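You operate a simulated robot arm through the tools that you are given. There is no shell and no other tool. Be economical: measure what you need, move in short steps, check, and stop when the job is done.

You are at the controls of a simulated two-armed robot. One attempt, no reset.

Task
Wipe up the spill on the top of the packing table with the grey cloth and put it back.

Only the result counts: the job must be done as asked and must still hold three seconds after the hand-in. Knocking over, shifting, dropping, spilling or breaking anything else fails it. Flat cloth is picked up by pressing the open fingertips on it (5 to 10 N) and closing them slowly along it; thin cloth reads only 2 to 8 mm in the jaws.

Robot
Two 7-joint arms with two-finger parallel grippers on one trunk, on a base that drives. Base frame: it is fixed to the floor where the robot stands at the start and does not move with it; the origin is under the middle of the robot, x ahead of it, y to its left, z up. Units: mm, degrees, N and s.
The left shoulder is at the start at [80, 131, 947], the right one opposite. With the tool pointing down near the work surface each hand reaches from about 400 to 860 mm from the robot's upright axis, wherever it stands, measured 20 degrees to its own side. Places, roughly: grey cloth [1500, 0, 750]. Payload 1.57 kg a hand.
The TCP of each hand is the grasp point between the finger pads, 30 mm short of the fingertips. In the tool frame z runs along the fingers and y along their closing line. The gripper opens to 110 mm. The fingers are 24 mm wide and 12 mm thick; the gripper's body (48 by 112 mm) begins 78 mm behind the TCP.
Orientation is told as [roll, pitch, yaw] about the base's x, y, z axes, in that order, counted from this pose: with the fingers straight down and closing along the base's y, the tool's x points along the base's -x, its y along +y and its z along -z.

Tools
- The arms move only by the tool send_rows. It takes "left_rows", "right_rows" or both (then of equal length, played together; a hand with none holds still); each is a list of rows, each a list of 6 numbers: the shift along the base's x, y, z in units of 50 mm (1.0 is 50 mm), then the turn, a rotation vector about the base's x, y, z in units of 6 degrees (1.0 is 6 degrees). In form: [[tx, ty, tz, rx, ry, rz], ...]. A call has 1 to 10 rows; each row shifts and turns the commanded pose from where the row before left it. "left_jaw" and "right_jaw" are, for a hand that has rows, the closure, from 0 (fully open) to 1 (shut), set as the call begins (left out, the last holds). A call with a number of a shift or a turn outside -1 to 1 is refused whole. Rows are played at 5 a second. More than 50 mm and 8.6 degrees between two rows, or a gripper value outside its range, and nothing of the call is played. A pose out of reach is approached as far as the arm can. The call stops where the force on the tool passes 40 N (or 10 N more than at its start, if that is more) or the arm is blocked; 0.2 s more then pass. The fingers move at their own pace (about 108 mm/s each) and stop on an object; they squeeze with about 21 N. The grip force told is the motor's: it shows also when the fingers shut on nothing. Time passes only in rows, and 0.2 s behind the last, so rows that do not move let the fingers close. The reply holds the time, the measured pose of the TCP, the force on the tool along the base axes, the opening and the grip force, in the units named above and with some noise, with the torque about the TCP (base axes, N m) and any sound that the robot's microphone picked up, and new pictures: "pictures" is both (left out), scene, wrist or none (wrist: the cameras of the hands that moved).
- Cameras (640 x 400 px; columns grow to the right, rows downward): "scene" is now at [-52.1, 0.7, 1433.3]; the picture's right is [-0.02, -1.00, 0.00], its down [-0.48, 0.01, -0.88] and it looks along [0.88, -0.02, -0.48] (base axes); focal length 286 px, centre (320, 200). "left" rides on the left gripper at [70, -16, -141] in its tool frame; the picture's right is [0.23, 0.97, 0.00], its down [-0.86, 0.20, -0.48] and it looks along [-0.47, 0.11, 0.88] (tool axes); focal length 222 px, centre (320, 200). "right" rides on the right gripper at [70, 16, -141] in its tool frame; the picture's right is [-0.23, 0.97, 0.00], its down [-0.86, -0.20, -0.48] and it looks along [-0.47, -0.11, 0.88] (tool axes); focal length 222 px, centre (320, 200). There is no depth. A picture from a camera that has moved, and an enlarged one, comes with that camera's place and axes in the base frame and with its lens. The place of the scene camera against the robot may be out by one fixed shift of up to 12 mm in any direction.
- roll_base(legs): drives the robot by 1 to 6 legs, each [ahead, left, turn to the left] in mm, mm and degrees, along the robot's own axes; the way and the turn of a leg run together, so that a leg with both is an arc; at most 1500 mm and 180 degrees a leg. The arms and the cameras ride along, it lands a little off, and it stops where it bumps. It gives what a move gives, and a new picture of the scene camera.
- turn_head(pan, tilt): turns the head with the scene camera to pan (to the left, within 109 degrees either way) and tilt (down, from -29 to 69), counted from straight ahead of the robot. It gives what a move gives, and a new picture of the scene camera.
- close_up(camera, box): a new picture of the part [left, top, right, bottom] of that camera's present view, enlarged. No time passes.
- close_job(): hands the job in; it is judged then, once.

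Go step by step. Nothing tells you exact positions but the pictures and the camera data: compare them with the known pose of the tool, close in by small moves and look again before you grip or let go. The budget is 120 turns and 260 pictures, counting those below and the enlarged ones. Unless the task says otherwise, let go and move clear before handing in, and close with one line.

The tools are called after ">>>" by a JSON object that holds its "op" and its "data". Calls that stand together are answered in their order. send_rows: Moves the arms, as the interface text tells. Its arguments: {"type":"object","properties":{"left_rows":{"type":"array"},"left_jaw":{"type":"number"},"right_rows":{"type":"array"},"right_jaw":{"type":"number"},"pictures":{"type":"string","enum":["both","scene","wrist","none"]}},"required":[]} The other tools are called the same way: roll_base (legs) drives the base; turn_head (pan, tilt) turns the head that bears the scene camera; close_up (camera, box) takes an enlarged picture of a part of a camera's view; close_job () hands the job in.

At the start:

```text
clock: 0.0
left_tcp_pos: [672.2, 247.1, 1006.7]
left_ee_rot: [0.0, 0.1, 0.0]
left_wrist_force: [-0.5, -0.7, 0.5]
left_moment: [0.0, 0.04, 0.01]
left_opening: 110.2
left_grasp_force: 0.0
right_tcp_pos: [600.5, -238.5, 1014.2]
right_ee_rot: [0.1, 0.0, 0.0]
right_wrist_force: [0.3, 0.6, -0.1]
right_moment: [-0.01, 0.02, -0.05]
right_opening: 110.1
right_grasp_force: 0.1
robot x, y, heading: [0.2, -1.6, 0.0]
head pan, tilt: [-1.0, 28.4]
```

scene: 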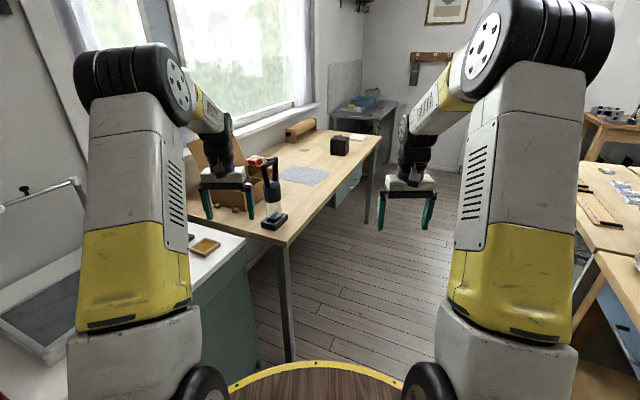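
right: 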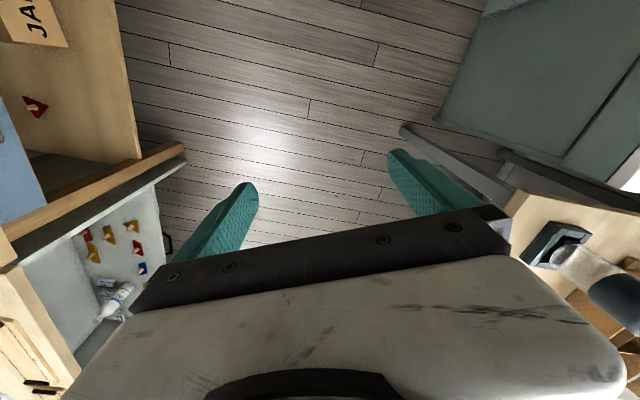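
left: 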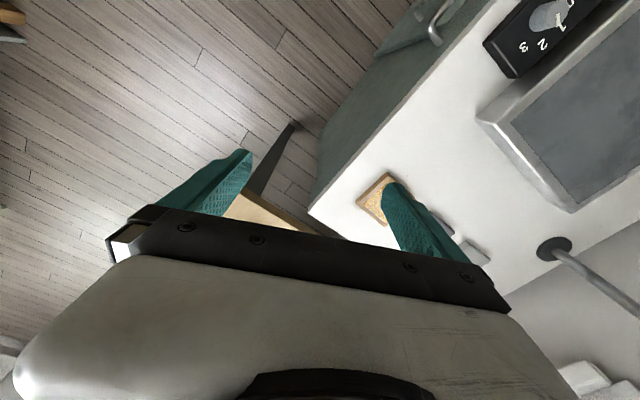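

I see a long wooden table ahead with a grey cloth, a coffee grinder-like item and a dark box. I'll enlarge the view to find which is the packing table and where the spill is.

>>> {"op": "close_up", "data": {"camera": "scene", "box": [180, 90, 400, 240]}}

>>> {"op": "close_up", "data": {"camera": "scene", "box": [540, 80, 640, 300]}}

```text
2.67 times, centred on (290, 165) of scene
camera zoom: at [-52.1, 0.7, 1433.3], right [-0.02, -1.0, 0.0], down [-0.48, 0.01, -0.88], along [0.88, -0.02, -0.48], focal length 762 px, centre (400, 293)
```

zoom: 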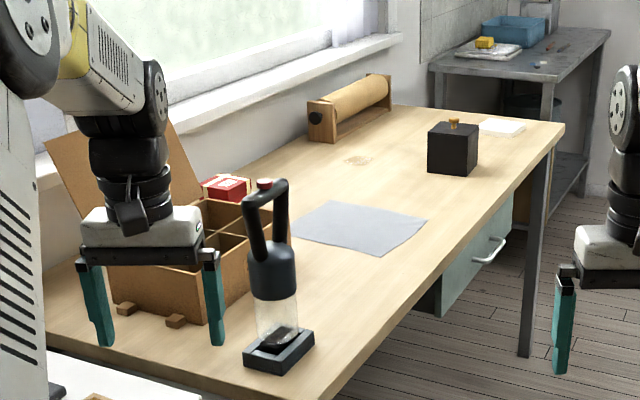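

```text
1.82 times, centred on (590, 190) of scene
camera zoom: at [-52.1, 0.7, 1433.3], right [-0.02, -1.0, 0.0], down [-0.48, 0.01, -0.88], along [0.88, -0.02, -0.48], focal length 520 px, centre (-171, 218)
```

zoom: 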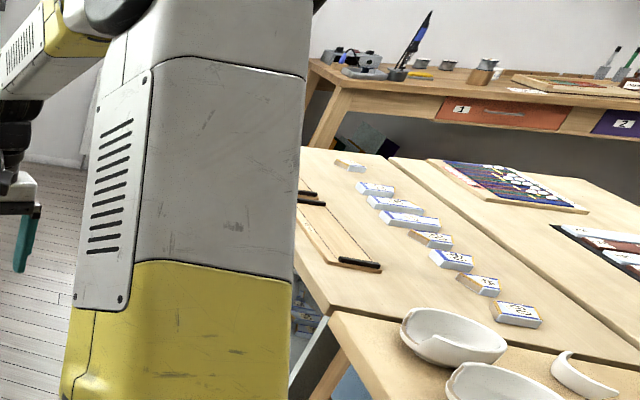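

The packing table (paper roll, cartons) runs obliquely ahead, about 25° to the right. The cloth is near [1509, 58] and a faint mark near [1970, 72]. I'll drive along its long right-hand side in the aisle and then turn to face it.

>>> {"op": "roll_base", "data": {"legs": [[0, 0, -25], [900, 0, 0]]}}

```text
clock: 6.0
left_tcp_pos: [1528.4, -434.6, 1005.9]
left_ee_rot: [0.0, 0.1, -24.6]
left_wrist_force: [-0.3, 0.9, -0.7]
left_moment: [0.01, 0.0, 0.02]
left_opening: 109.7
left_grasp_force: 0.1
right_tcp_pos: [1261.9, -845.7, 1013.5]
right_ee_rot: [0.0, 0.0, -24.6]
right_wrist_force: [0.6, -0.3, -0.2]
right_moment: [0.03, 0.02, 0.03]
right_opening: 109.9
right_grasp_force: 0.1
robot x, y, heading: [816.8, -381.1, -24.6]
head pan, tilt: [-1.0, 28.4]
camera scene: at [765.9, -357.4, 1433.3], right [-0.43, -0.9, 0.0], down [-0.43, 0.21, -0.88], along [0.79, -0.38, -0.48], focal length 286 px, centre (320, 200)
```

scene: 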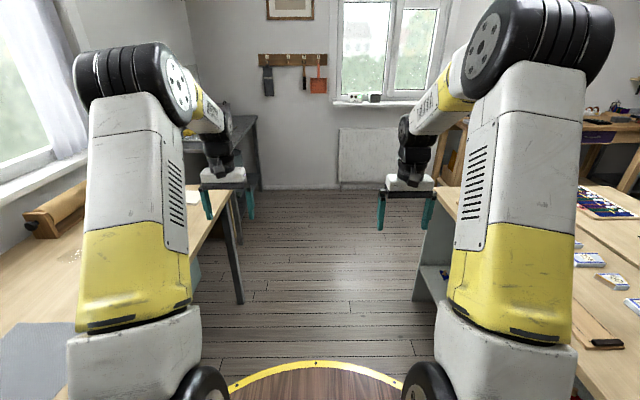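

The aisle is clear, so I'll continue along the table and then turn to face it.

>>> {"op": "roll_base", "data": {"legs": [[620, 0, 0], [0, 0, 89.6]]}}

>>> {"op": "turn_head", "data": {"pan": 0, "tilt": 40}}

```text
clock: 13.3
left_tcp_pos: [1434.8, 77.4, 1006.7]
left_ee_rot: [0.0, 0.1, 65.2]
left_wrist_force: [0.4, -0.1, 0.1]
left_moment: [-0.05, 0.0, -0.03]
left_opening: 110.0
left_grasp_force: 0.0
right_tcp_pos: [1845.1, -191.5, 1013.4]
right_ee_rot: [0.0, 0.0, 65.1]
right_wrist_force: [0.4, 0.2, -0.5]
right_moment: [0.02, 0.01, 0.0]
right_opening: 109.7
right_grasp_force: 0.1
robot x, y, heading: [1374.0, -635.4, 65.1]
head pan, tilt: [-1.0, 28.4]
camera scene: at [1353.9, -679.6, 1433.3], right [0.9, -0.44, 0.0], down [-0.21, -0.43, -0.88], along [0.38, 0.79, -0.48], focal length 286 px, centre (320, 200)
```

scene: 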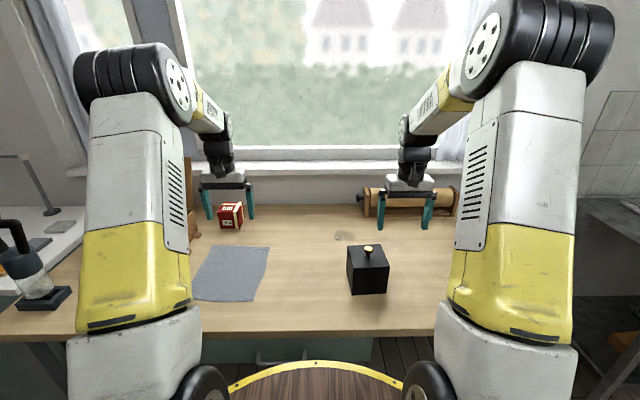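

```text
clock: 14.1
left_tcp_pos: [1435.0, 78.0, 1006.8]
left_ee_rot: [-0.1, 0.1, 65.2]
left_wrist_force: [0.6, 0.0, 0.5]
left_moment: [0.0, 0.0, 0.01]
left_opening: 110.1
left_grasp_force: 0.1
right_tcp_pos: [1845.9, -193.7, 1012.4]
right_ee_rot: [0.0, 0.0, 65.1]
right_wrist_force: [0.4, -0.1, 0.2]
right_moment: [-0.02, 0.0, 0.0]
right_opening: 109.6
right_grasp_force: 0.2
robot x, y, heading: [1376.1, -635.0, 65.0]
head pan, tilt: [0.0, 40.0]
camera scene: at [1349.8, -684.3, 1415.5], right [0.91, -0.42, 0.0], down [-0.27, -0.58, -0.77], along [0.32, 0.7, -0.64], focal length 286 px, centre (320, 200)
```

scene: 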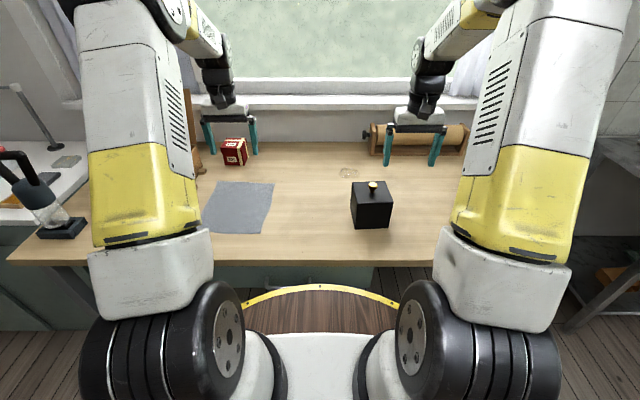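

>>> {"op": "close_up", "data": {"camera": "scene", "box": [190, 120, 430, 270]}}

>>> {"op": "close_up", "data": {"camera": "scene", "box": [310, 150, 390, 200]}}

>>> {"op": "close_up", "data": {"camera": "left", "box": [0, 0, 640, 400]}}

>>> {"op": "close_up", "data": {"camera": "right", "box": [0, 0, 640, 400]}}

```text
2.67 times, centred on (310, 195) of scene
camera zoom: at [1349.8, -684.3, 1415.5], right [0.91, -0.42, 0.0], down [-0.27, -0.58, -0.77], along [0.32, 0.7, -0.64], focal length 762 px, centre (347, 213)
```

zoom: 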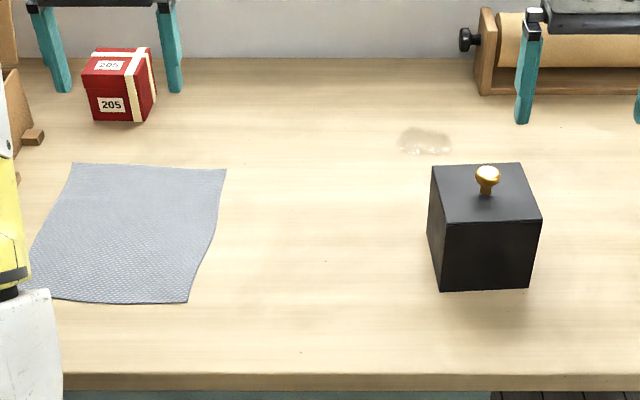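

```text
8.00 times, centred on (350, 175) of scene
camera zoom: at [1349.8, -684.3, 1415.5], right [0.91, -0.42, 0.0], down [-0.27, -0.58, -0.77], along [0.32, 0.7, -0.64], focal length 2288 px, centre (80, 400)
```

zoom: 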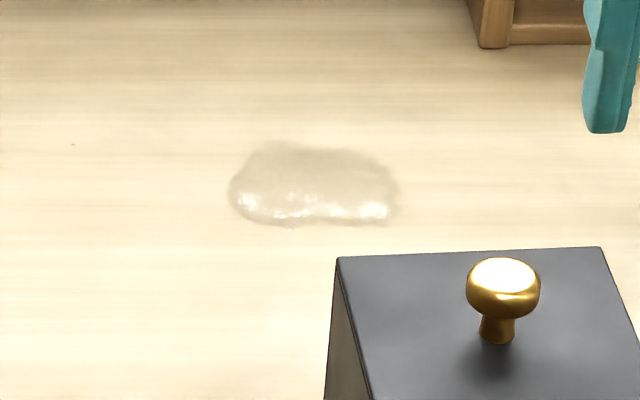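

```text
1.00 times, centred on (320, 200) of left (not enlarged: the box is as wide or as high as the picture)
camera zoom: at [1419.6, 6.1, 1149.5], right [-0.98, 0.2, 0.0], down [0.18, 0.86, 0.48], along [0.1, 0.47, -0.88], focal length 222 px, centre (320, 200)
```

zoom: 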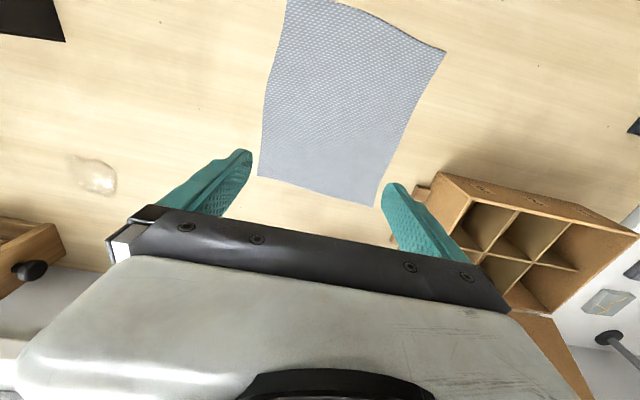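

```text
1.00 times, centred on (320, 200) of right (not enlarged: the box is as wide or as high as the picture)
camera zoom: at [1800.9, -248.6, 1154.3], right [-0.79, 0.62, 0.0], down [0.54, 0.69, 0.48], along [0.29, 0.38, -0.88], focal length 222 px, centre (320, 200)
```

zoom: 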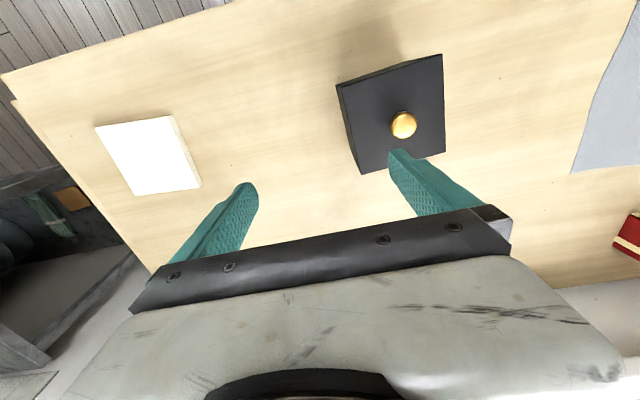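

From the scene and left-wrist views together, the table top is at z≈800. The cloth is about 180×240 mm, centred near [1408, 72]. The clear puddle is near [1823, 72], behind the black box. Before going nearer I'll check the gap between my base and the table edge.

>>> {"op": "turn_head", "data": {"pan": 0, "tilt": 60}}

```text
clock: 14.9
left_tcp_pos: [1434.2, 78.0, 1006.7]
left_ee_rot: [0.0, 0.0, 65.1]
left_wrist_force: [-0.2, 0.4, -0.2]
left_moment: [0.0, -0.04, 0.01]
left_opening: 109.7
left_grasp_force: 0.2
right_tcp_pos: [1845.0, -191.6, 1013.7]
right_ee_rot: [0.0, 0.0, 65.1]
right_wrist_force: [0.1, -0.4, 0.3]
right_moment: [0.0, -0.02, -0.02]
right_opening: 109.8
right_grasp_force: 0.0
robot x, y, heading: [1379.4, -633.7, 65.2]
head pan, tilt: [0.0, 60.0]
camera scene: at [1342.1, -701.0, 1388.8], right [0.91, -0.42, 0.0], down [-0.36, -0.79, -0.5], along [0.21, 0.45, -0.87], focal length 286 px, centre (320, 200)
```

scene: 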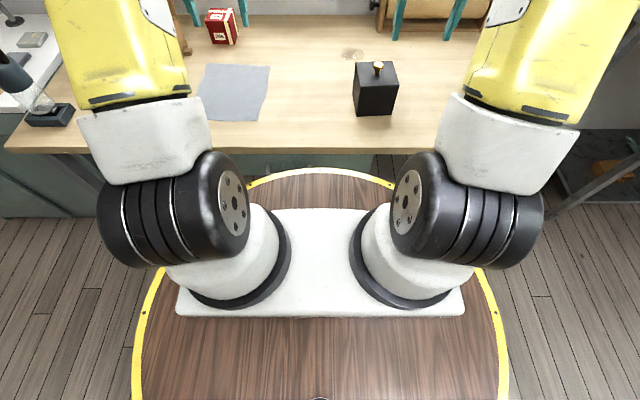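

The disc edge sits within a few centimetres of the table front, so I'll stay here. I'll bring the left hand over the cloth's middle with tips about 40 mm above it and look.

>>> {"op": "send_rows", "data": {"left_rows": [[-0.5, -0.1, -0.9, 0, 0, 0], [0, 0, -0.9, 0, 0, 0], [0, 0, -0.9, 0, 0, 0]], "left_jaw": 0}}

```text
refused: row 1 steps farther than a row can; nothing moved
```

The shift's total length is limited to 50 mm a row, so I'll use smaller rows.

>>> {"op": "send_rows", "data": {"left_rows": [[-0.26, -0.06, -0.5, 0, 0, 0], [-0.26, -0.06, -0.7, 0, 0, 0], [0, 0, -0.7, 0, 0, 0], [0, 0, -0.7, 0, 0, 0]], "left_jaw": 0}}

```text
clock: 15.9
left_tcp_pos: [1408.6, 70.8, 876.8]
left_ee_rot: [0.0, 0.0, 65.1]
left_wrist_force: [0.9, 0.4, 0.1]
left_moment: [0.02, 0.0, -0.02]
left_opening: 110.1
left_grasp_force: 0.0
right_tcp_pos: [1844.8, -192.1, 1012.8]
right_ee_rot: [0.0, -0.1, 65.1]
right_wrist_force: [1.2, 0.6, -0.3]
right_moment: [0.02, 0.06, 0.01]
right_opening: 109.8
right_grasp_force: 0.0
robot x, y, heading: [1375.2, -638.6, 65.1]
head pan, tilt: [0.0, 60.0]
camera scene: at [1342.0, -701.3, 1388.7], right [0.91, -0.42, 0.0], down [-0.36, -0.79, -0.5], along [0.21, 0.45, -0.87], focal length 286 px, centre (320, 200)
camera left: at [1393.1, -1.0, 1019.0], right [-0.98, 0.2, 0.0], down [0.18, 0.86, 0.48], along [0.1, 0.47, -0.88], focal length 222 px, centre (320, 200)
```

scene: 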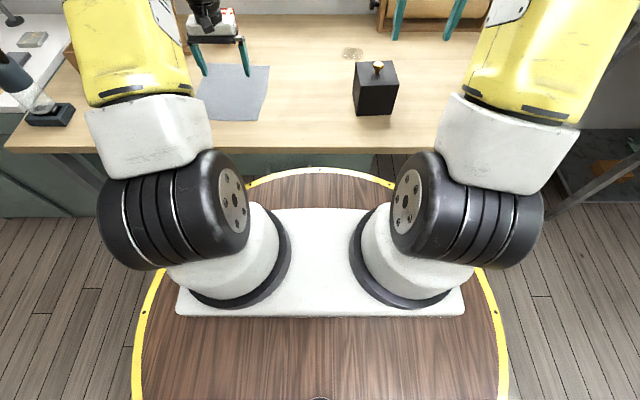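
left: 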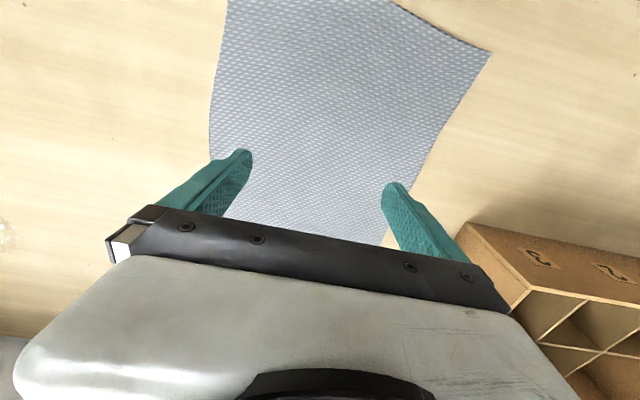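

The fingers straddle the cloth laterally centred. I'll lower toward contact.

>>> {"op": "send_rows", "data": {"left_rows": [[0, 0, -0.4, 0, 0, 0], [0, 0, -0.2, 0, 0, 0], [0, 0, -0.1, 0, 0, 0]], "pictures": "wrist"}}

```text
clock: 16.7
left_tcp_pos: [1408.8, 70.1, 842.4]
left_ee_rot: [0.0, -0.1, 65.1]
left_wrist_force: [0.3, 0.0, -0.8]
left_moment: [0.0, -0.02, 0.0]
left_opening: 110.0
left_grasp_force: 0.1
right_tcp_pos: [1845.8, -192.4, 1013.5]
right_ee_rot: [0.0, 0.0, 65.1]
right_wrist_force: [0.1, 0.3, 0.3]
right_moment: [-0.01, 0.02, 0.02]
right_opening: 110.1
right_grasp_force: 0.0
robot x, y, heading: [1378.1, -639.0, 65.2]
head pan, tilt: [0.0, 60.0]
camera left: at [1393.8, 0.0, 984.1], right [-0.98, 0.2, 0.0], down [0.18, 0.86, 0.48], along [0.1, 0.47, -0.88], focal length 222 px, centre (320, 200)
```

left: 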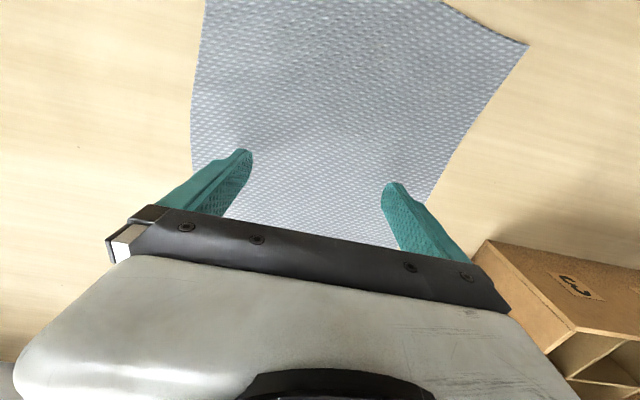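

Tips are about 10 mm above the cloth, so I'll take 3 mm steps with a pause.

>>> {"op": "send_rows", "data": {"left_rows": [[0, 0, -0.06, 0, 0, 0], [0, 0, -0.06, 0, 0, 0], [0, 0, -0.06, 0, 0, 0], [0, 0, 0, 0, 0, 0]], "pictures": "none"}}

```text
clock: 17.7
left_tcp_pos: [1409.9, 72.1, 833.9]
left_ee_rot: [0.0, -0.1, 65.1]
left_wrist_force: [-0.4, -0.2, -0.5]
left_moment: [0.01, -0.01, 0.0]
left_opening: 109.8
left_grasp_force: 0.1
right_tcp_pos: [1845.3, -192.1, 1012.8]
right_ee_rot: [0.0, 0.0, 65.2]
right_wrist_force: [-0.5, 1.2, 0.9]
right_moment: [0.0, 0.0, -0.01]
right_opening: 110.1
right_grasp_force: 0.0
robot x, y, heading: [1377.9, -634.8, 65.2]
head pan, tilt: [0.0, 60.0]
```

Still free; I'll continue down.

>>> {"op": "send_rows", "data": {"left_rows": [[0, 0, -0.05, 0, 0, 0], [0, 0, -0.05, 0, 0, 0], [0, 0, 0, 0, 0, 0]], "pictures": "none"}}

```text
clock: 18.6
left_tcp_pos: [1410.1, 72.6, 830.5]
left_ee_rot: [0.0, -0.3, 65.1]
left_wrist_force: [0.1, 0.2, 7.3]
left_moment: [-0.03, -0.02, 0.03]
left_opening: 109.9
left_grasp_force: 0.0
right_tcp_pos: [1846.0, -191.6, 1012.6]
right_ee_rot: [-0.1, 0.0, 65.2]
right_wrist_force: [1.1, 0.7, -0.2]
right_moment: [0.03, 0.01, 0.0]
right_opening: 110.1
right_grasp_force: 0.0
robot x, y, heading: [1379.5, -640.1, 64.6]
head pan, tilt: [0.0, 60.0]
stopped in row 3 (left hand): the force on the tool passed its limit at 41 N (the readings are from after the stop); the commanded pose is now the measured one
```

Contact at tip z≈800 with 7 N, as wanted. I'll close in small steps.

>>> {"op": "send_rows", "data": {"left_rows": [[0, 0, 0, 0, 0, 0]], "left_jaw": 0.1, "pictures": "none"}}

>>> {"op": "send_rows", "data": {"left_rows": [[0, 0, 0, 0, 0, 0]], "left_jaw": 0.2, "pictures": "wrist"}}

```text
clock: 19.1
left_tcp_pos: [1410.3, 73.0, 832.1]
left_ee_rot: [0.0, -0.3, 65.2]
left_wrist_force: [0.3, 0.9, 12.5]
left_moment: [-0.11, -0.14, 0.01]
left_opening: 97.0
left_grasp_force: 0.1
right_tcp_pos: [1845.8, -192.7, 1013.2]
right_ee_rot: [0.0, 0.0, 65.2]
right_wrist_force: [-0.3, 1.5, -0.8]
right_moment: [0.0, 0.0, -0.03]
right_opening: 109.9
right_grasp_force: 0.0
robot x, y, heading: [1376.6, -637.9, 65.0]
head pan, tilt: [0.0, 60.0]
```

```text
clock: 19.4
left_tcp_pos: [1408.4, 71.3, 832.0]
left_ee_rot: [-0.1, -0.3, 65.0]
left_wrist_force: [-0.1, 1.5, 15.9]
left_moment: [-0.13, -0.15, 0.0]
left_opening: 85.2
left_grasp_force: 0.0
right_tcp_pos: [1845.7, -191.6, 1013.7]
right_ee_rot: [0.0, 0.0, 65.1]
right_wrist_force: [-0.3, -0.5, -0.4]
right_moment: [0.02, -0.01, 0.08]
right_opening: 110.0
right_grasp_force: 0.1
robot x, y, heading: [1374.5, -640.3, 65.4]
head pan, tilt: [0.0, 60.0]
camera left: at [1394.1, 0.7, 973.3], right [-0.98, 0.2, 0.0], down [0.18, 0.86, 0.48], along [0.1, 0.47, -0.88], focal length 222 px, centre (320, 200)
```

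left: 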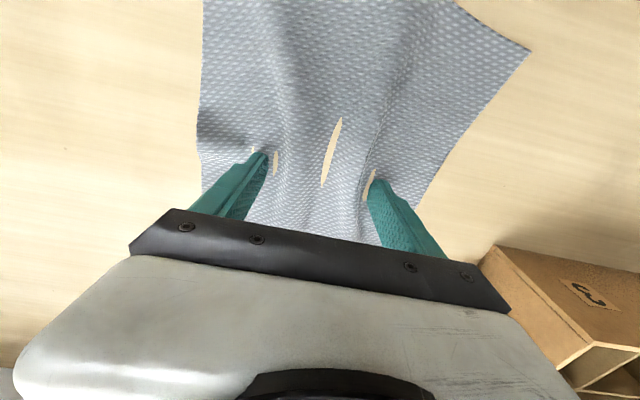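

The cloth is gathering into a fold. The force crept up to 16 N, so I'll ease up 1 mm and keep closing.

>>> {"op": "send_rows", "data": {"left_rows": [[0, 0, 0.02, 0, 0, 0]], "left_jaw": 0.3, "pictures": "none"}}

>>> {"op": "send_rows", "data": {"left_rows": [[0, 0, 0, 0, 0, 0]], "left_jaw": 0.4, "pictures": "none"}}

>>> {"op": "send_rows", "data": {"left_rows": [[0, 0, 0, 0, 0, 0]], "left_jaw": 0.5, "pictures": "wrist"}}

```text
clock: 19.9
left_tcp_pos: [1409.8, 71.5, 830.9]
left_ee_rot: [0.0, -0.2, 65.1]
left_wrist_force: [0.4, 0.8, 11.3]
left_moment: [-0.06, -0.05, -0.02]
left_opening: 74.7
left_grasp_force: 0.1
right_tcp_pos: [1845.4, -192.6, 1013.6]
right_ee_rot: [0.0, 0.0, 65.1]
right_wrist_force: [-0.2, 1.2, -0.3]
right_moment: [-0.01, -0.03, 0.0]
right_opening: 109.9
right_grasp_force: 0.1
robot x, y, heading: [1374.3, -637.2, 65.0]
head pan, tilt: [0.0, 60.0]
```

```text
clock: 20.2
left_tcp_pos: [1410.0, 72.2, 832.2]
left_ee_rot: [0.1, -0.1, 65.1]
left_wrist_force: [-0.8, -0.3, 10.9]
left_moment: [-0.04, -0.01, 0.0]
left_opening: 63.7
left_grasp_force: 0.1
right_tcp_pos: [1845.6, -192.3, 1013.0]
right_ee_rot: [0.1, -0.1, 65.1]
right_wrist_force: [0.3, -0.7, 0.8]
right_moment: [-0.01, 0.01, -0.03]
right_opening: 110.3
right_grasp_force: 0.1
robot x, y, heading: [1372.6, -633.9, 65.3]
head pan, tilt: [0.0, 60.0]
```

```text
clock: 20.6
left_tcp_pos: [1409.4, 71.6, 830.0]
left_ee_rot: [0.0, -0.2, 65.2]
left_wrist_force: [0.0, 0.5, 9.1]
left_moment: [-0.05, -0.03, -0.04]
left_opening: 53.2
left_grasp_force: 0.1
right_tcp_pos: [1845.0, -192.2, 1013.1]
right_ee_rot: [0.0, 0.0, 65.1]
right_wrist_force: [0.0, 0.1, 0.4]
right_moment: [0.01, -0.01, 0.02]
right_opening: 110.2
right_grasp_force: 0.1
robot x, y, heading: [1378.1, -636.0, 65.4]
head pan, tilt: [0.0, 60.0]
camera left: at [1394.0, 0.2, 973.5], right [-0.98, 0.2, 0.0], down [0.18, 0.86, 0.48], along [0.1, 0.47, -0.88], focal length 222 px, centre (320, 200)
```

left: 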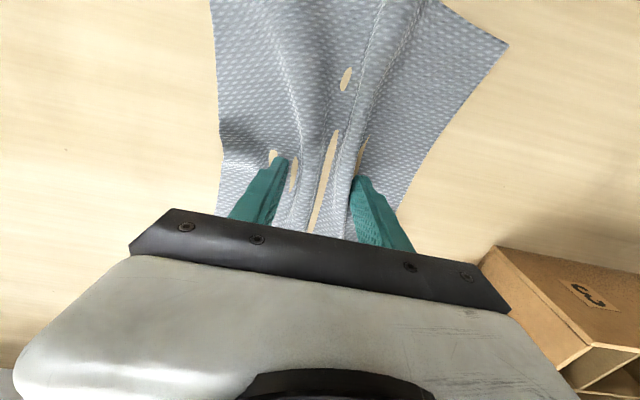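

It works well at 9 N; I'll continue closing.

>>> {"op": "send_rows", "data": {"left_rows": [[0, 0, 0, 0, 0, 0]], "left_jaw": 0.6, "pictures": "none"}}

>>> {"op": "send_rows", "data": {"left_rows": [[0, 0, 0, 0, 0, 0]], "left_jaw": 0.7, "pictures": "none"}}

>>> {"op": "send_rows", "data": {"left_rows": [[0, 0, 0, 0, 0, 0]], "left_jaw": 0.8, "pictures": "none"}}

>>> {"op": "send_rows", "data": {"left_rows": [[0, 0, 0, 0, 0, 0]], "left_jaw": 0.9, "pictures": "none"}}

>>> {"op": "send_rows", "data": {"left_rows": [[0, 0, 0, 0, 0, 0], [0, 0, 0, 0, 0, 0]], "left_jaw": 1.0, "pictures": "wrist"}}

```text
clock: 21.1
left_tcp_pos: [1408.9, 71.4, 830.5]
left_ee_rot: [0.0, -0.2, 65.1]
left_wrist_force: [0.2, 0.0, 8.5]
left_moment: [-0.01, -0.01, 0.0]
left_opening: 42.3
left_grasp_force: 0.0
right_tcp_pos: [1844.5, -192.6, 1013.4]
right_ee_rot: [0.0, 0.0, 65.1]
right_wrist_force: [0.0, 1.0, 0.6]
right_moment: [-0.01, 0.03, -0.01]
right_opening: 110.0
right_grasp_force: 0.0
robot x, y, heading: [1379.0, -638.0, 65.2]
head pan, tilt: [0.0, 60.0]
```

```text
clock: 21.4
left_tcp_pos: [1410.0, 71.1, 831.4]
left_ee_rot: [0.0, -0.2, 65.1]
left_wrist_force: [-0.1, -0.5, 5.7]
left_moment: [-0.02, 0.0, -0.01]
left_opening: 31.8
left_grasp_force: 0.1
right_tcp_pos: [1844.4, -191.8, 1014.2]
right_ee_rot: [0.0, 0.2, 65.2]
right_wrist_force: [0.2, 0.5, -0.8]
right_moment: [0.03, 0.01, -0.02]
right_opening: 109.9
right_grasp_force: 0.0
robot x, y, heading: [1378.0, -637.0, 65.1]
head pan, tilt: [0.0, 60.0]
```

```text
clock: 21.9
left_tcp_pos: [1408.7, 70.7, 831.5]
left_ee_rot: [0.1, -0.3, 65.1]
left_wrist_force: [0.2, 1.2, 6.3]
left_moment: [0.01, 0.01, 0.0]
left_opening: 20.8
left_grasp_force: 0.1
right_tcp_pos: [1845.6, -192.1, 1012.9]
right_ee_rot: [0.1, 0.1, 65.1]
right_wrist_force: [-0.3, -0.1, -0.8]
right_moment: [-0.01, -0.01, -0.01]
right_opening: 110.0
right_grasp_force: 0.1
robot x, y, heading: [1377.9, -638.8, 65.0]
head pan, tilt: [0.0, 60.0]
```

```text
clock: 22.2
left_tcp_pos: [1409.3, 72.9, 830.2]
left_ee_rot: [0.0, -0.2, 65.2]
left_wrist_force: [0.7, 0.1, 4.9]
left_moment: [-0.02, 0.02, 0.02]
left_opening: 9.9
left_grasp_force: 0.1
right_tcp_pos: [1845.7, -192.9, 1012.7]
right_ee_rot: [0.1, 0.1, 65.1]
right_wrist_force: [0.8, 0.2, 0.5]
right_moment: [0.01, 0.02, 0.0]
right_opening: 109.9
right_grasp_force: 0.0
robot x, y, heading: [1371.4, -639.6, 65.2]
head pan, tilt: [0.0, 60.0]
```

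```text
clock: 22.9
left_tcp_pos: [1410.4, 71.4, 830.7]
left_ee_rot: [0.1, -0.2, 65.1]
left_wrist_force: [-0.9, 0.4, 5.6]
left_moment: [0.0, -0.01, -0.01]
left_opening: 2.7
left_grasp_force: 20.5
right_tcp_pos: [1845.8, -192.1, 1012.1]
right_ee_rot: [0.0, -0.1, 65.1]
right_wrist_force: [-0.5, 0.7, -0.4]
right_moment: [0.02, -0.02, 0.0]
right_opening: 110.1
right_grasp_force: 0.1
robot x, y, heading: [1376.8, -639.2, 64.9]
head pan, tilt: [0.0, 60.0]
camera left: at [1393.9, 0.5, 973.5], right [-0.98, 0.2, 0.0], down [0.18, 0.86, 0.48], along [0.1, 0.47, -0.88], focal length 222 px, centre (320, 200)
```

left: 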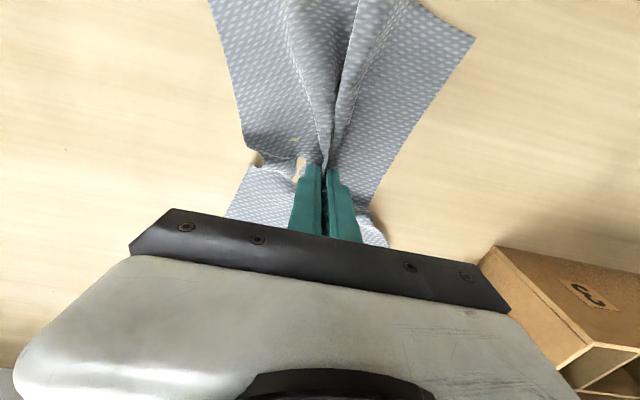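

The opening is 2.7 mm and the fold is pinched. I'll lift 200 mm and look.

>>> {"op": "send_rows", "data": {"left_rows": [[0, 0, 0.4, 0, 0, 0], [0, 0, 0.6, 0, 0, 0], [0, 0, 0.8, 0, 0, 0], [0, 0, 0.8, 0, 0, 0], [0, 0, 0.8, 0, 0, 0], [0, 0, 0.6, 0, 0, 0], [0, 0, 0, 0, 0, 0]]}}

```text
clock: 24.4
left_tcp_pos: [1409.6, 70.9, 1032.7]
left_ee_rot: [0.0, -0.2, 65.1]
left_wrist_force: [0.9, -0.3, 0.4]
left_moment: [0.02, 0.04, 0.02]
left_opening: 2.5
left_grasp_force: 21.0
right_tcp_pos: [1844.5, -191.5, 1013.2]
right_ee_rot: [0.0, 0.0, 65.1]
right_wrist_force: [-0.4, 0.5, 0.1]
right_moment: [-0.01, 0.0, 0.01]
right_opening: 110.0
right_grasp_force: 0.0
robot x, y, heading: [1377.1, -635.2, 65.2]
head pan, tilt: [0.0, 60.0]
camera scene: at [1342.1, -701.1, 1388.7], right [0.91, -0.42, 0.0], down [-0.36, -0.79, -0.5], along [0.21, 0.45, -0.87], focal length 286 px, centre (320, 200)
camera left: at [1394.4, 0.0, 1173.7], right [-0.98, 0.2, 0.0], down [0.18, 0.86, 0.48], along [0.1, 0.47, -0.88], focal length 222 px, centre (320, 200)
```

scene: 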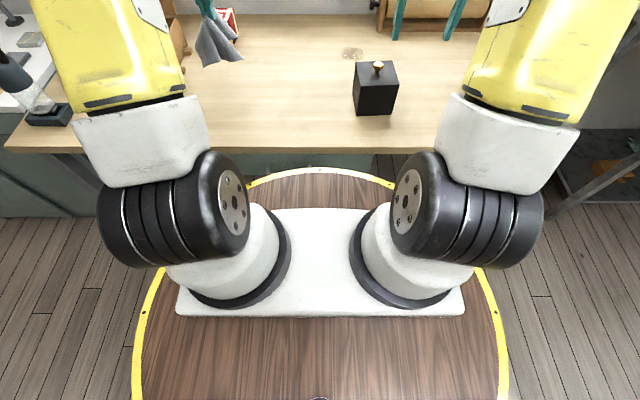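
left: 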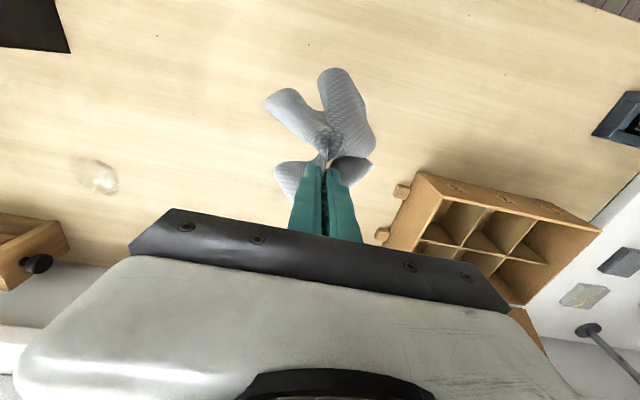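

The cloth hangs from its middle, clear of everything. The spill now measures about [1825, 76], so I'll slide the robot 250 mm to its right to put it in front of the left shoulder.

>>> {"op": "roll_base", "data": {"legs": [[0, -250, 0]]}}

>>> {"op": "turn_head", "data": {"pan": 0, "tilt": 42}}

>>> {"op": "close_up", "data": {"camera": "left", "box": [0, 0, 640, 400]}}

```text
clock: 26.3
left_tcp_pos: [1638.9, -34.0, 1031.7]
left_ee_rot: [0.0, -0.3, 65.1]
left_wrist_force: [0.2, 0.1, -0.1]
left_moment: [0.01, -0.01, 0.04]
left_opening: 2.7
left_grasp_force: 21.1
right_tcp_pos: [2072.3, -297.2, 1013.1]
right_ee_rot: [0.0, 0.0, 65.1]
right_wrist_force: [0.6, 0.6, 0.1]
right_moment: [0.0, -0.02, 0.02]
right_opening: 110.1
right_grasp_force: 0.1
robot x, y, heading: [1606.1, -738.4, 65.2]
head pan, tilt: [0.0, 60.0]
camera scene: at [1569.4, -806.5, 1388.7], right [0.91, -0.42, 0.0], down [-0.36, -0.79, -0.5], along [0.21, 0.45, -0.87], focal length 286 px, centre (320, 200)
```

scene: 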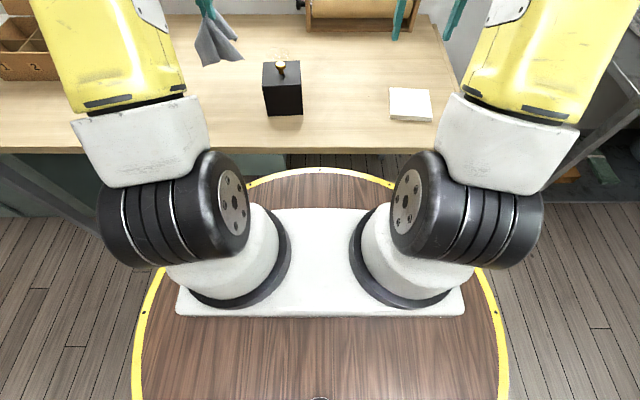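

```text
clock: 27.1
left_tcp_pos: [1636.5, -33.1, 1031.3]
left_ee_rot: [0.1, -0.3, 65.2]
left_wrist_force: [0.7, 0.7, 0.7]
left_moment: [0.0, 0.0, 0.01]
left_opening: 2.4
left_grasp_force: 21.1
right_tcp_pos: [2073.2, -298.1, 1013.2]
right_ee_rot: [0.1, 0.0, 65.1]
right_wrist_force: [0.5, 1.2, 0.1]
right_moment: [0.02, 0.03, 0.04]
right_opening: 109.9
right_grasp_force: 0.0
robot x, y, heading: [1606.8, -743.8, 65.2]
head pan, tilt: [0.0, 42.0]
camera scene: at [1576.6, -791.2, 1412.5], right [0.91, -0.42, 0.0], down [-0.28, -0.61, -0.74], along [0.31, 0.67, -0.67], focal length 286 px, centre (320, 200)
```

scene: 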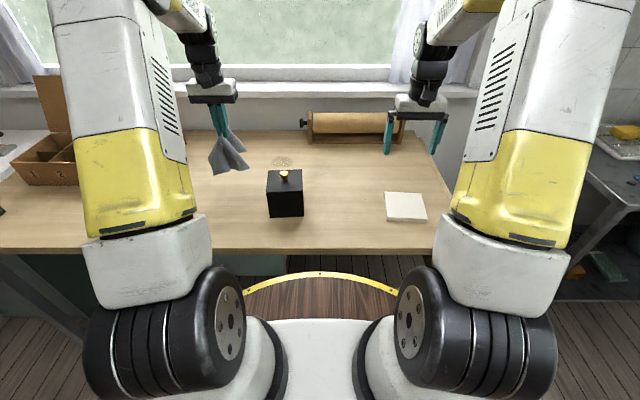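

```text
1.00 times, centred on (320, 200) of left (not enlarged: the box is as wide or as high as the picture)
camera zoom: at [1621.8, -105.4, 1173.3], right [-0.98, 0.2, 0.0], down [0.18, 0.86, 0.48], along [0.1, 0.47, -0.88], focal length 222 px, centre (320, 200)
```

zoom: 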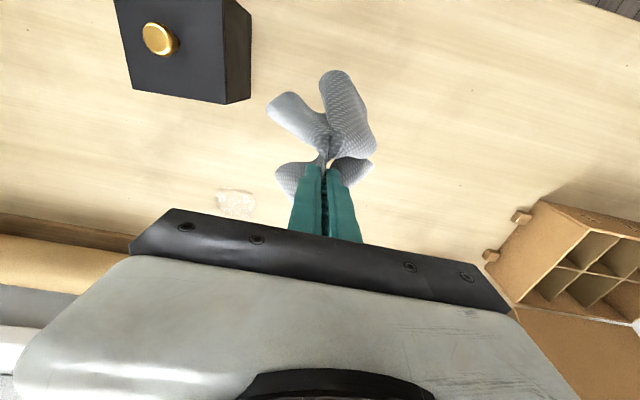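

The spill is confirmed at about [1823, 73]. I'll carry the cloth above it, tilting the fingers 18° outward to gain reach.

>>> {"op": "send_rows", "data": {"left_rows": [[0.607, 0.327, 0, 0.908, -0.42, 0], [0.607, 0.327, 0, 0.908, -0.42, 0], [0.607, 0.327, 0, 0.908, -0.42, 0], [0.607, 0.327, -0.48, 0, 0, 0], [0.607, 0.327, -0.48, 0, 0, 0], [0.607, 0.327, -0.48, 0, 0, 0], [0, 0, 0, 0, 0, 0]]}}

```text
clock: 28.7
left_tcp_pos: [1819.0, 64.7, 957.2]
left_ee_rot: [0.0, -18.2, 65.1]
left_wrist_force: [-0.3, -0.6, 0.0]
left_moment: [-0.02, 0.01, 0.01]
left_opening: 2.5
left_grasp_force: 20.9
right_tcp_pos: [2072.3, -298.0, 1012.6]
right_ee_rot: [0.0, 0.0, 65.1]
right_wrist_force: [-0.1, 0.1, 0.5]
right_moment: [-0.02, -0.02, -0.02]
right_opening: 110.0
right_grasp_force: 0.0
robot x, y, heading: [1602.5, -745.1, 65.3]
head pan, tilt: [0.0, 42.0]
camera scene: at [1576.6, -791.1, 1412.5], right [0.91, -0.42, 0.0], down [-0.28, -0.61, -0.74], along [0.31, 0.67, -0.67], focal length 286 px, centre (320, 200)
camera left: at [1786.9, -44.1, 1072.2], right [-0.97, 0.21, -0.07], down [0.1, 0.68, 0.72], along [0.2, 0.7, -0.69], focal length 222 px, centre (320, 200)
```

scene: 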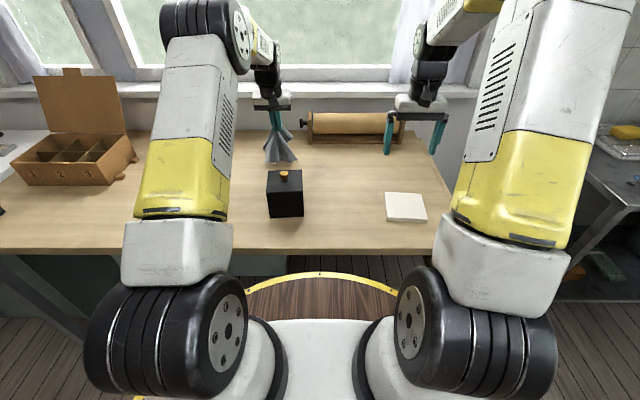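
left: 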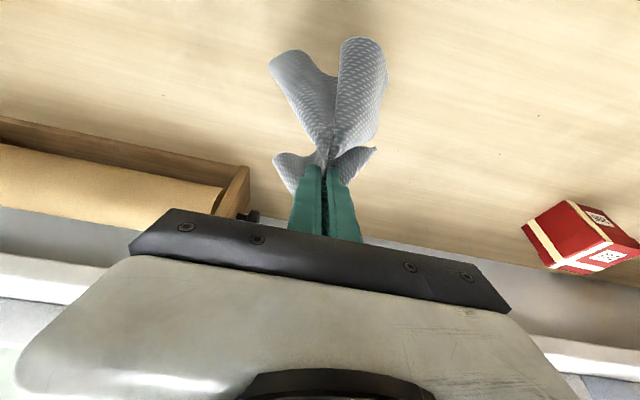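

It's in reach and everything is clear. I'll lower toward the table, then feel for contact.

>>> {"op": "send_rows", "data": {"left_rows": [[0, 0, -0.6, 0, 0, 0], [0, 0, -0.6, 0, 0, 0], [0, 0, -0.6, 0, 0, 0], [0, 0, -0.4, 0, 0, 0], [0, 0, -0.1, 0, 0, 0], [0, 0, 0, 0, 0, 0]]}}

```text
clock: 30.1
left_tcp_pos: [1818.8, 63.6, 843.9]
left_ee_rot: [0.0, -18.1, 65.1]
left_wrist_force: [1.0, -0.1, 0.4]
left_moment: [0.03, -0.02, -0.02]
left_opening: 2.6
left_grasp_force: 20.8
right_tcp_pos: [2072.0, -299.3, 1013.5]
right_ee_rot: [0.0, 0.1, 65.1]
right_wrist_force: [0.0, 0.8, 0.1]
right_moment: [-0.02, -0.04, 0.02]
right_opening: 110.0
right_grasp_force: 0.1
robot x, y, heading: [1602.3, -744.3, 65.1]
head pan, tilt: [0.0, 42.0]
camera scene: at [1576.7, -791.1, 1412.5], right [0.91, -0.42, 0.0], down [-0.28, -0.61, -0.74], along [0.31, 0.67, -0.67], focal length 286 px, centre (320, 200)
camera left: at [1786.8, -43.6, 956.8], right [-0.97, 0.21, -0.07], down [0.1, 0.68, 0.72], along [0.2, 0.7, -0.69], focal length 222 px, centre (320, 200)
```

scene: 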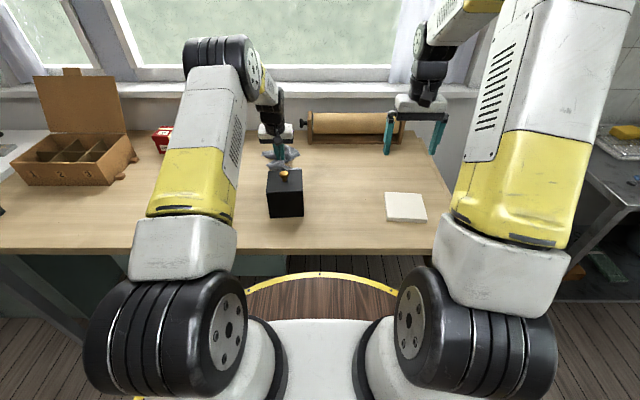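
left: 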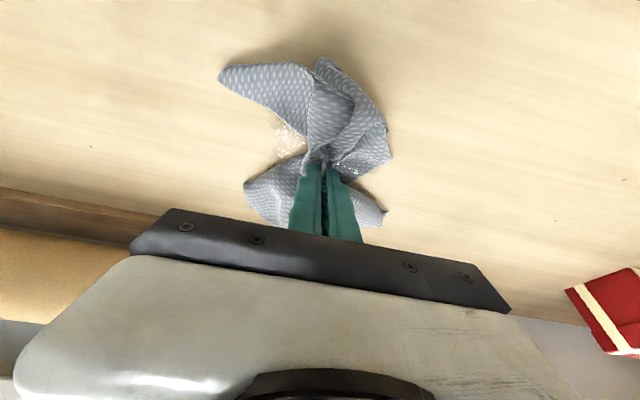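

The puddle shows beside the cloth at the tips. I'll lower in 2 mm steps to light contact.

>>> {"op": "send_rows", "data": {"left_rows": [[0, 0, -0.06, 0, 0, 0], [0, 0, -0.04, 0, 0, 0], [0, 0, -0.04, 0, 0, 0], [0, 0, 0, 0, 0, 0]], "pictures": "none"}}

>>> {"op": "send_rows", "data": {"left_rows": [[0, 0, -0.03, 0, 0, 0], [0, 0, -0.03, 0, 0, 0], [0, 0, 0, 0, 0, 0]], "pictures": "none"}}

```text
clock: 31.1
left_tcp_pos: [1818.3, 64.6, 838.5]
left_ee_rot: [0.0, -18.1, 65.0]
left_wrist_force: [0.5, 0.2, 0.6]
left_moment: [-0.01, 0.01, -0.01]
left_opening: 2.5
left_grasp_force: 21.1
right_tcp_pos: [2072.9, -297.0, 1011.5]
right_ee_rot: [0.0, 0.1, 65.1]
right_wrist_force: [-0.2, -0.1, -0.8]
right_moment: [0.0, 0.0, 0.02]
right_opening: 110.1
right_grasp_force: 0.0
robot x, y, heading: [1602.3, -745.5, 65.1]
head pan, tilt: [0.0, 42.0]
```

```text
clock: 31.9
left_tcp_pos: [1818.5, 65.1, 834.1]
left_ee_rot: [0.0, -18.3, 65.1]
left_wrist_force: [1.4, -1.4, 5.6]
left_moment: [-0.02, -0.01, -0.01]
left_opening: 2.6
left_grasp_force: 21.3
right_tcp_pos: [2071.7, -297.7, 1013.0]
right_ee_rot: [0.0, 0.1, 65.1]
right_wrist_force: [-0.5, -0.5, 0.2]
right_moment: [0.0, -0.01, 0.04]
right_opening: 110.1
right_grasp_force: 0.0
robot x, y, heading: [1602.0, -744.0, 65.0]
head pan, tilt: [0.0, 42.0]
```

Contact at about 6 N. First wipe strokes go sideways across the puddle, ±40 mm.

>>> {"op": "send_rows", "data": {"left_rows": [[0.363, -0.168, -0.01, 0, 0, 0], [0.363, -0.168, 0, 0, 0, 0], [-0.363, 0.168, 0, 0, 0, 0], [-0.363, 0.168, 0, 0, 0, 0], [-0.363, 0.168, 0, 0, 0, 0], [-0.363, 0.168, 0, 0, 0, 0], [0.363, -0.168, 0, 0, 0, 0], [0.363, -0.168, 0, 0, 0, 0]]}}

```text
clock: 33.7
left_tcp_pos: [1817.8, 64.9, 834.3]
left_ee_rot: [0.2, -18.3, 65.2]
left_wrist_force: [-4.0, 1.7, 11.8]
left_moment: [0.03, 0.17, -0.01]
left_opening: 2.8
left_grasp_force: 20.7
right_tcp_pos: [2073.0, -297.1, 1013.9]
right_ee_rot: [0.0, -0.1, 65.2]
right_wrist_force: [-0.4, 0.2, -0.2]
right_moment: [-0.03, -0.02, 0.02]
right_opening: 110.1
right_grasp_force: 0.1
robot x, y, heading: [1603.6, -744.4, 65.3]
head pan, tilt: [0.0, 42.0]
camera scene: at [1576.2, -791.4, 1412.5], right [0.91, -0.42, 0.0], down [-0.28, -0.61, -0.74], along [0.31, 0.67, -0.67], focal length 286 px, centre (320, 200)
camera left: at [1785.5, -43.1, 947.5], right [-0.97, 0.21, -0.07], down [0.1, 0.68, 0.72], along [0.2, 0.7, -0.69], focal length 222 px, centre (320, 200)
```

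scene: 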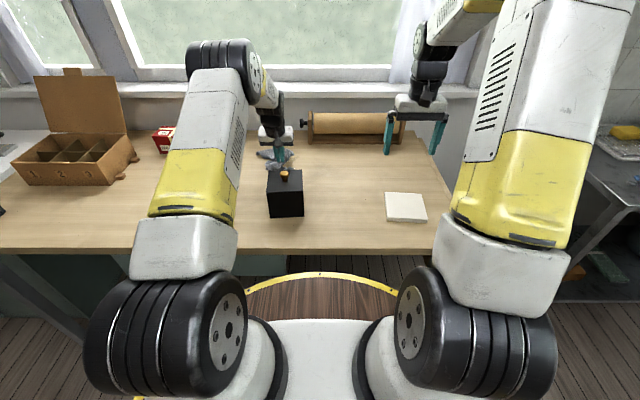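
left: 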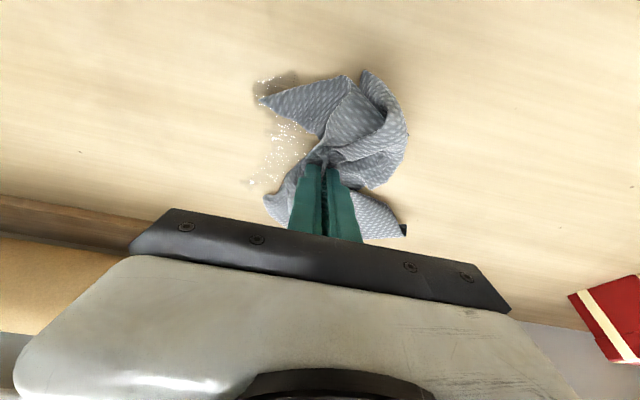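

The puddle is thinning, with traces remaining toward my right and toward me. I'll rub with longer fore–aft strokes across the whole area.

>>> {"op": "send_rows", "data": {"left_rows": [[0.454, -0.21, 0, 0, 0, 0], [0.454, -0.21, 0, 0, 0, 0], [-0.168, -0.363, 0, 0, 0, 0], [-0.168, -0.363, 0, 0, 0, 0], [-0.168, -0.363, 0, 0, 0, 0], [-0.363, 0.168, 0, 0, 0, 0], [0.189, 0.409, 0, 0, 0, 0], [0.189, 0.409, 0, 0, 0, 0], [0.189, 0.409, 0, 0, 0, 0], [0.189, 0.409, 0, 0, 0, 0]], "pictures": "wrist"}}

```text
clock: 35.9
left_tcp_pos: [1859.2, 79.5, 833.6]
left_ee_rot: [0.1, -18.2, 65.1]
left_wrist_force: [-1.0, -1.8, 6.3]
left_moment: [-0.04, 0.04, 0.01]
left_opening: 2.8
left_grasp_force: 20.9
right_tcp_pos: [2072.4, -299.1, 1013.0]
right_ee_rot: [0.0, -0.1, 65.2]
right_wrist_force: [-0.2, -0.1, -0.3]
right_moment: [0.04, 0.05, -0.04]
right_opening: 109.9
right_grasp_force: 0.2
robot x, y, heading: [1605.0, -744.7, 65.2]
head pan, tilt: [0.0, 42.0]
camera left: at [1826.8, -29.5, 947.1], right [-0.97, 0.21, -0.07], down [0.1, 0.68, 0.72], along [0.2, 0.7, -0.69], focal length 222 px, centre (320, 200)
```

left: 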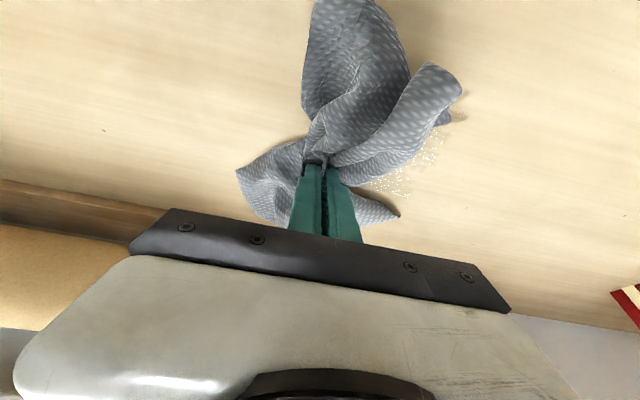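

The right part is clean, with faint specks remaining on the left. I'll continue the raster to the left.

>>> {"op": "send_rows", "data": {"left_rows": [[-0.363, 0.168, 0, 0, 0, 0], [-0.189, -0.409, 0, 0, 0, 0], [-0.189, -0.409, 0, 0, 0, 0], [-0.189, -0.409, 0, 0, 0, 0], [-0.189, -0.409, 0, 0, 0, 0], [-0.363, 0.168, 0, 0, 0, 0], [0.189, 0.409, 0, 0, 0, 0], [0.189, 0.409, 0, 0, 0, 0], [0.189, 0.409, 0, 0, 0, 0], [0.189, 0.409, 0, 0, 0, 0]], "pictures": "none"}}

>>> {"op": "send_rows", "data": {"left_rows": [[-0.363, 0.168, 0, 0, 0, 0], [-0.189, -0.409, 0, 0, 0, 0], [-0.189, -0.409, 0, 0, 0, 0], [-0.189, -0.409, 0, 0, 0, 0], [-0.189, -0.409, 0, 0, 0, 0], [-0.363, 0.168, 0, 0, 0, 0], [0.189, 0.409, 0, 0, 0, 0], [0.189, 0.409, 0, 0, 0, 0], [0.189, 0.409, 0, 0, 0, 0], [0.189, 0.409, 0, 0, 0, 0]], "pictures": "wrist"}}

```text
clock: 38.1
left_tcp_pos: [1823.2, 95.2, 833.3]
left_ee_rot: [0.1, -18.2, 65.0]
left_wrist_force: [0.0, -0.4, 1.9]
left_moment: [-0.04, 0.01, -0.01]
left_opening: 3.0
left_grasp_force: 20.9
right_tcp_pos: [2072.5, -298.0, 1012.7]
right_ee_rot: [0.0, 0.0, 65.1]
right_wrist_force: [0.1, 0.0, 0.5]
right_moment: [0.0, 0.01, -0.01]
right_opening: 110.2
right_grasp_force: 0.1
robot x, y, heading: [1605.1, -744.5, 65.2]
head pan, tilt: [0.0, 42.0]
```

```text
clock: 40.3
left_tcp_pos: [1786.4, 112.7, 832.7]
left_ee_rot: [0.0, -18.3, 65.1]
left_wrist_force: [-1.4, -0.9, 4.4]
left_moment: [-0.03, 0.02, -0.02]
left_opening: 2.7
left_grasp_force: 20.9
right_tcp_pos: [2073.0, -297.1, 1012.9]
right_ee_rot: [0.0, 0.0, 65.1]
right_wrist_force: [0.3, 0.7, 0.9]
right_moment: [0.04, -0.02, 0.0]
right_opening: 110.1
right_grasp_force: 0.0
robot x, y, heading: [1605.3, -738.8, 65.3]
head pan, tilt: [0.0, 42.0]
camera left: at [1754.1, 4.4, 947.1], right [-0.97, 0.21, -0.07], down [0.1, 0.68, 0.72], along [0.2, 0.7, -0.69], focal length 222 px, centre (320, 200)
```

left: 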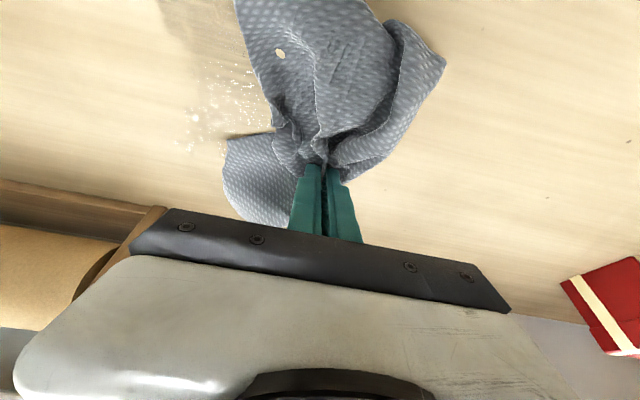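

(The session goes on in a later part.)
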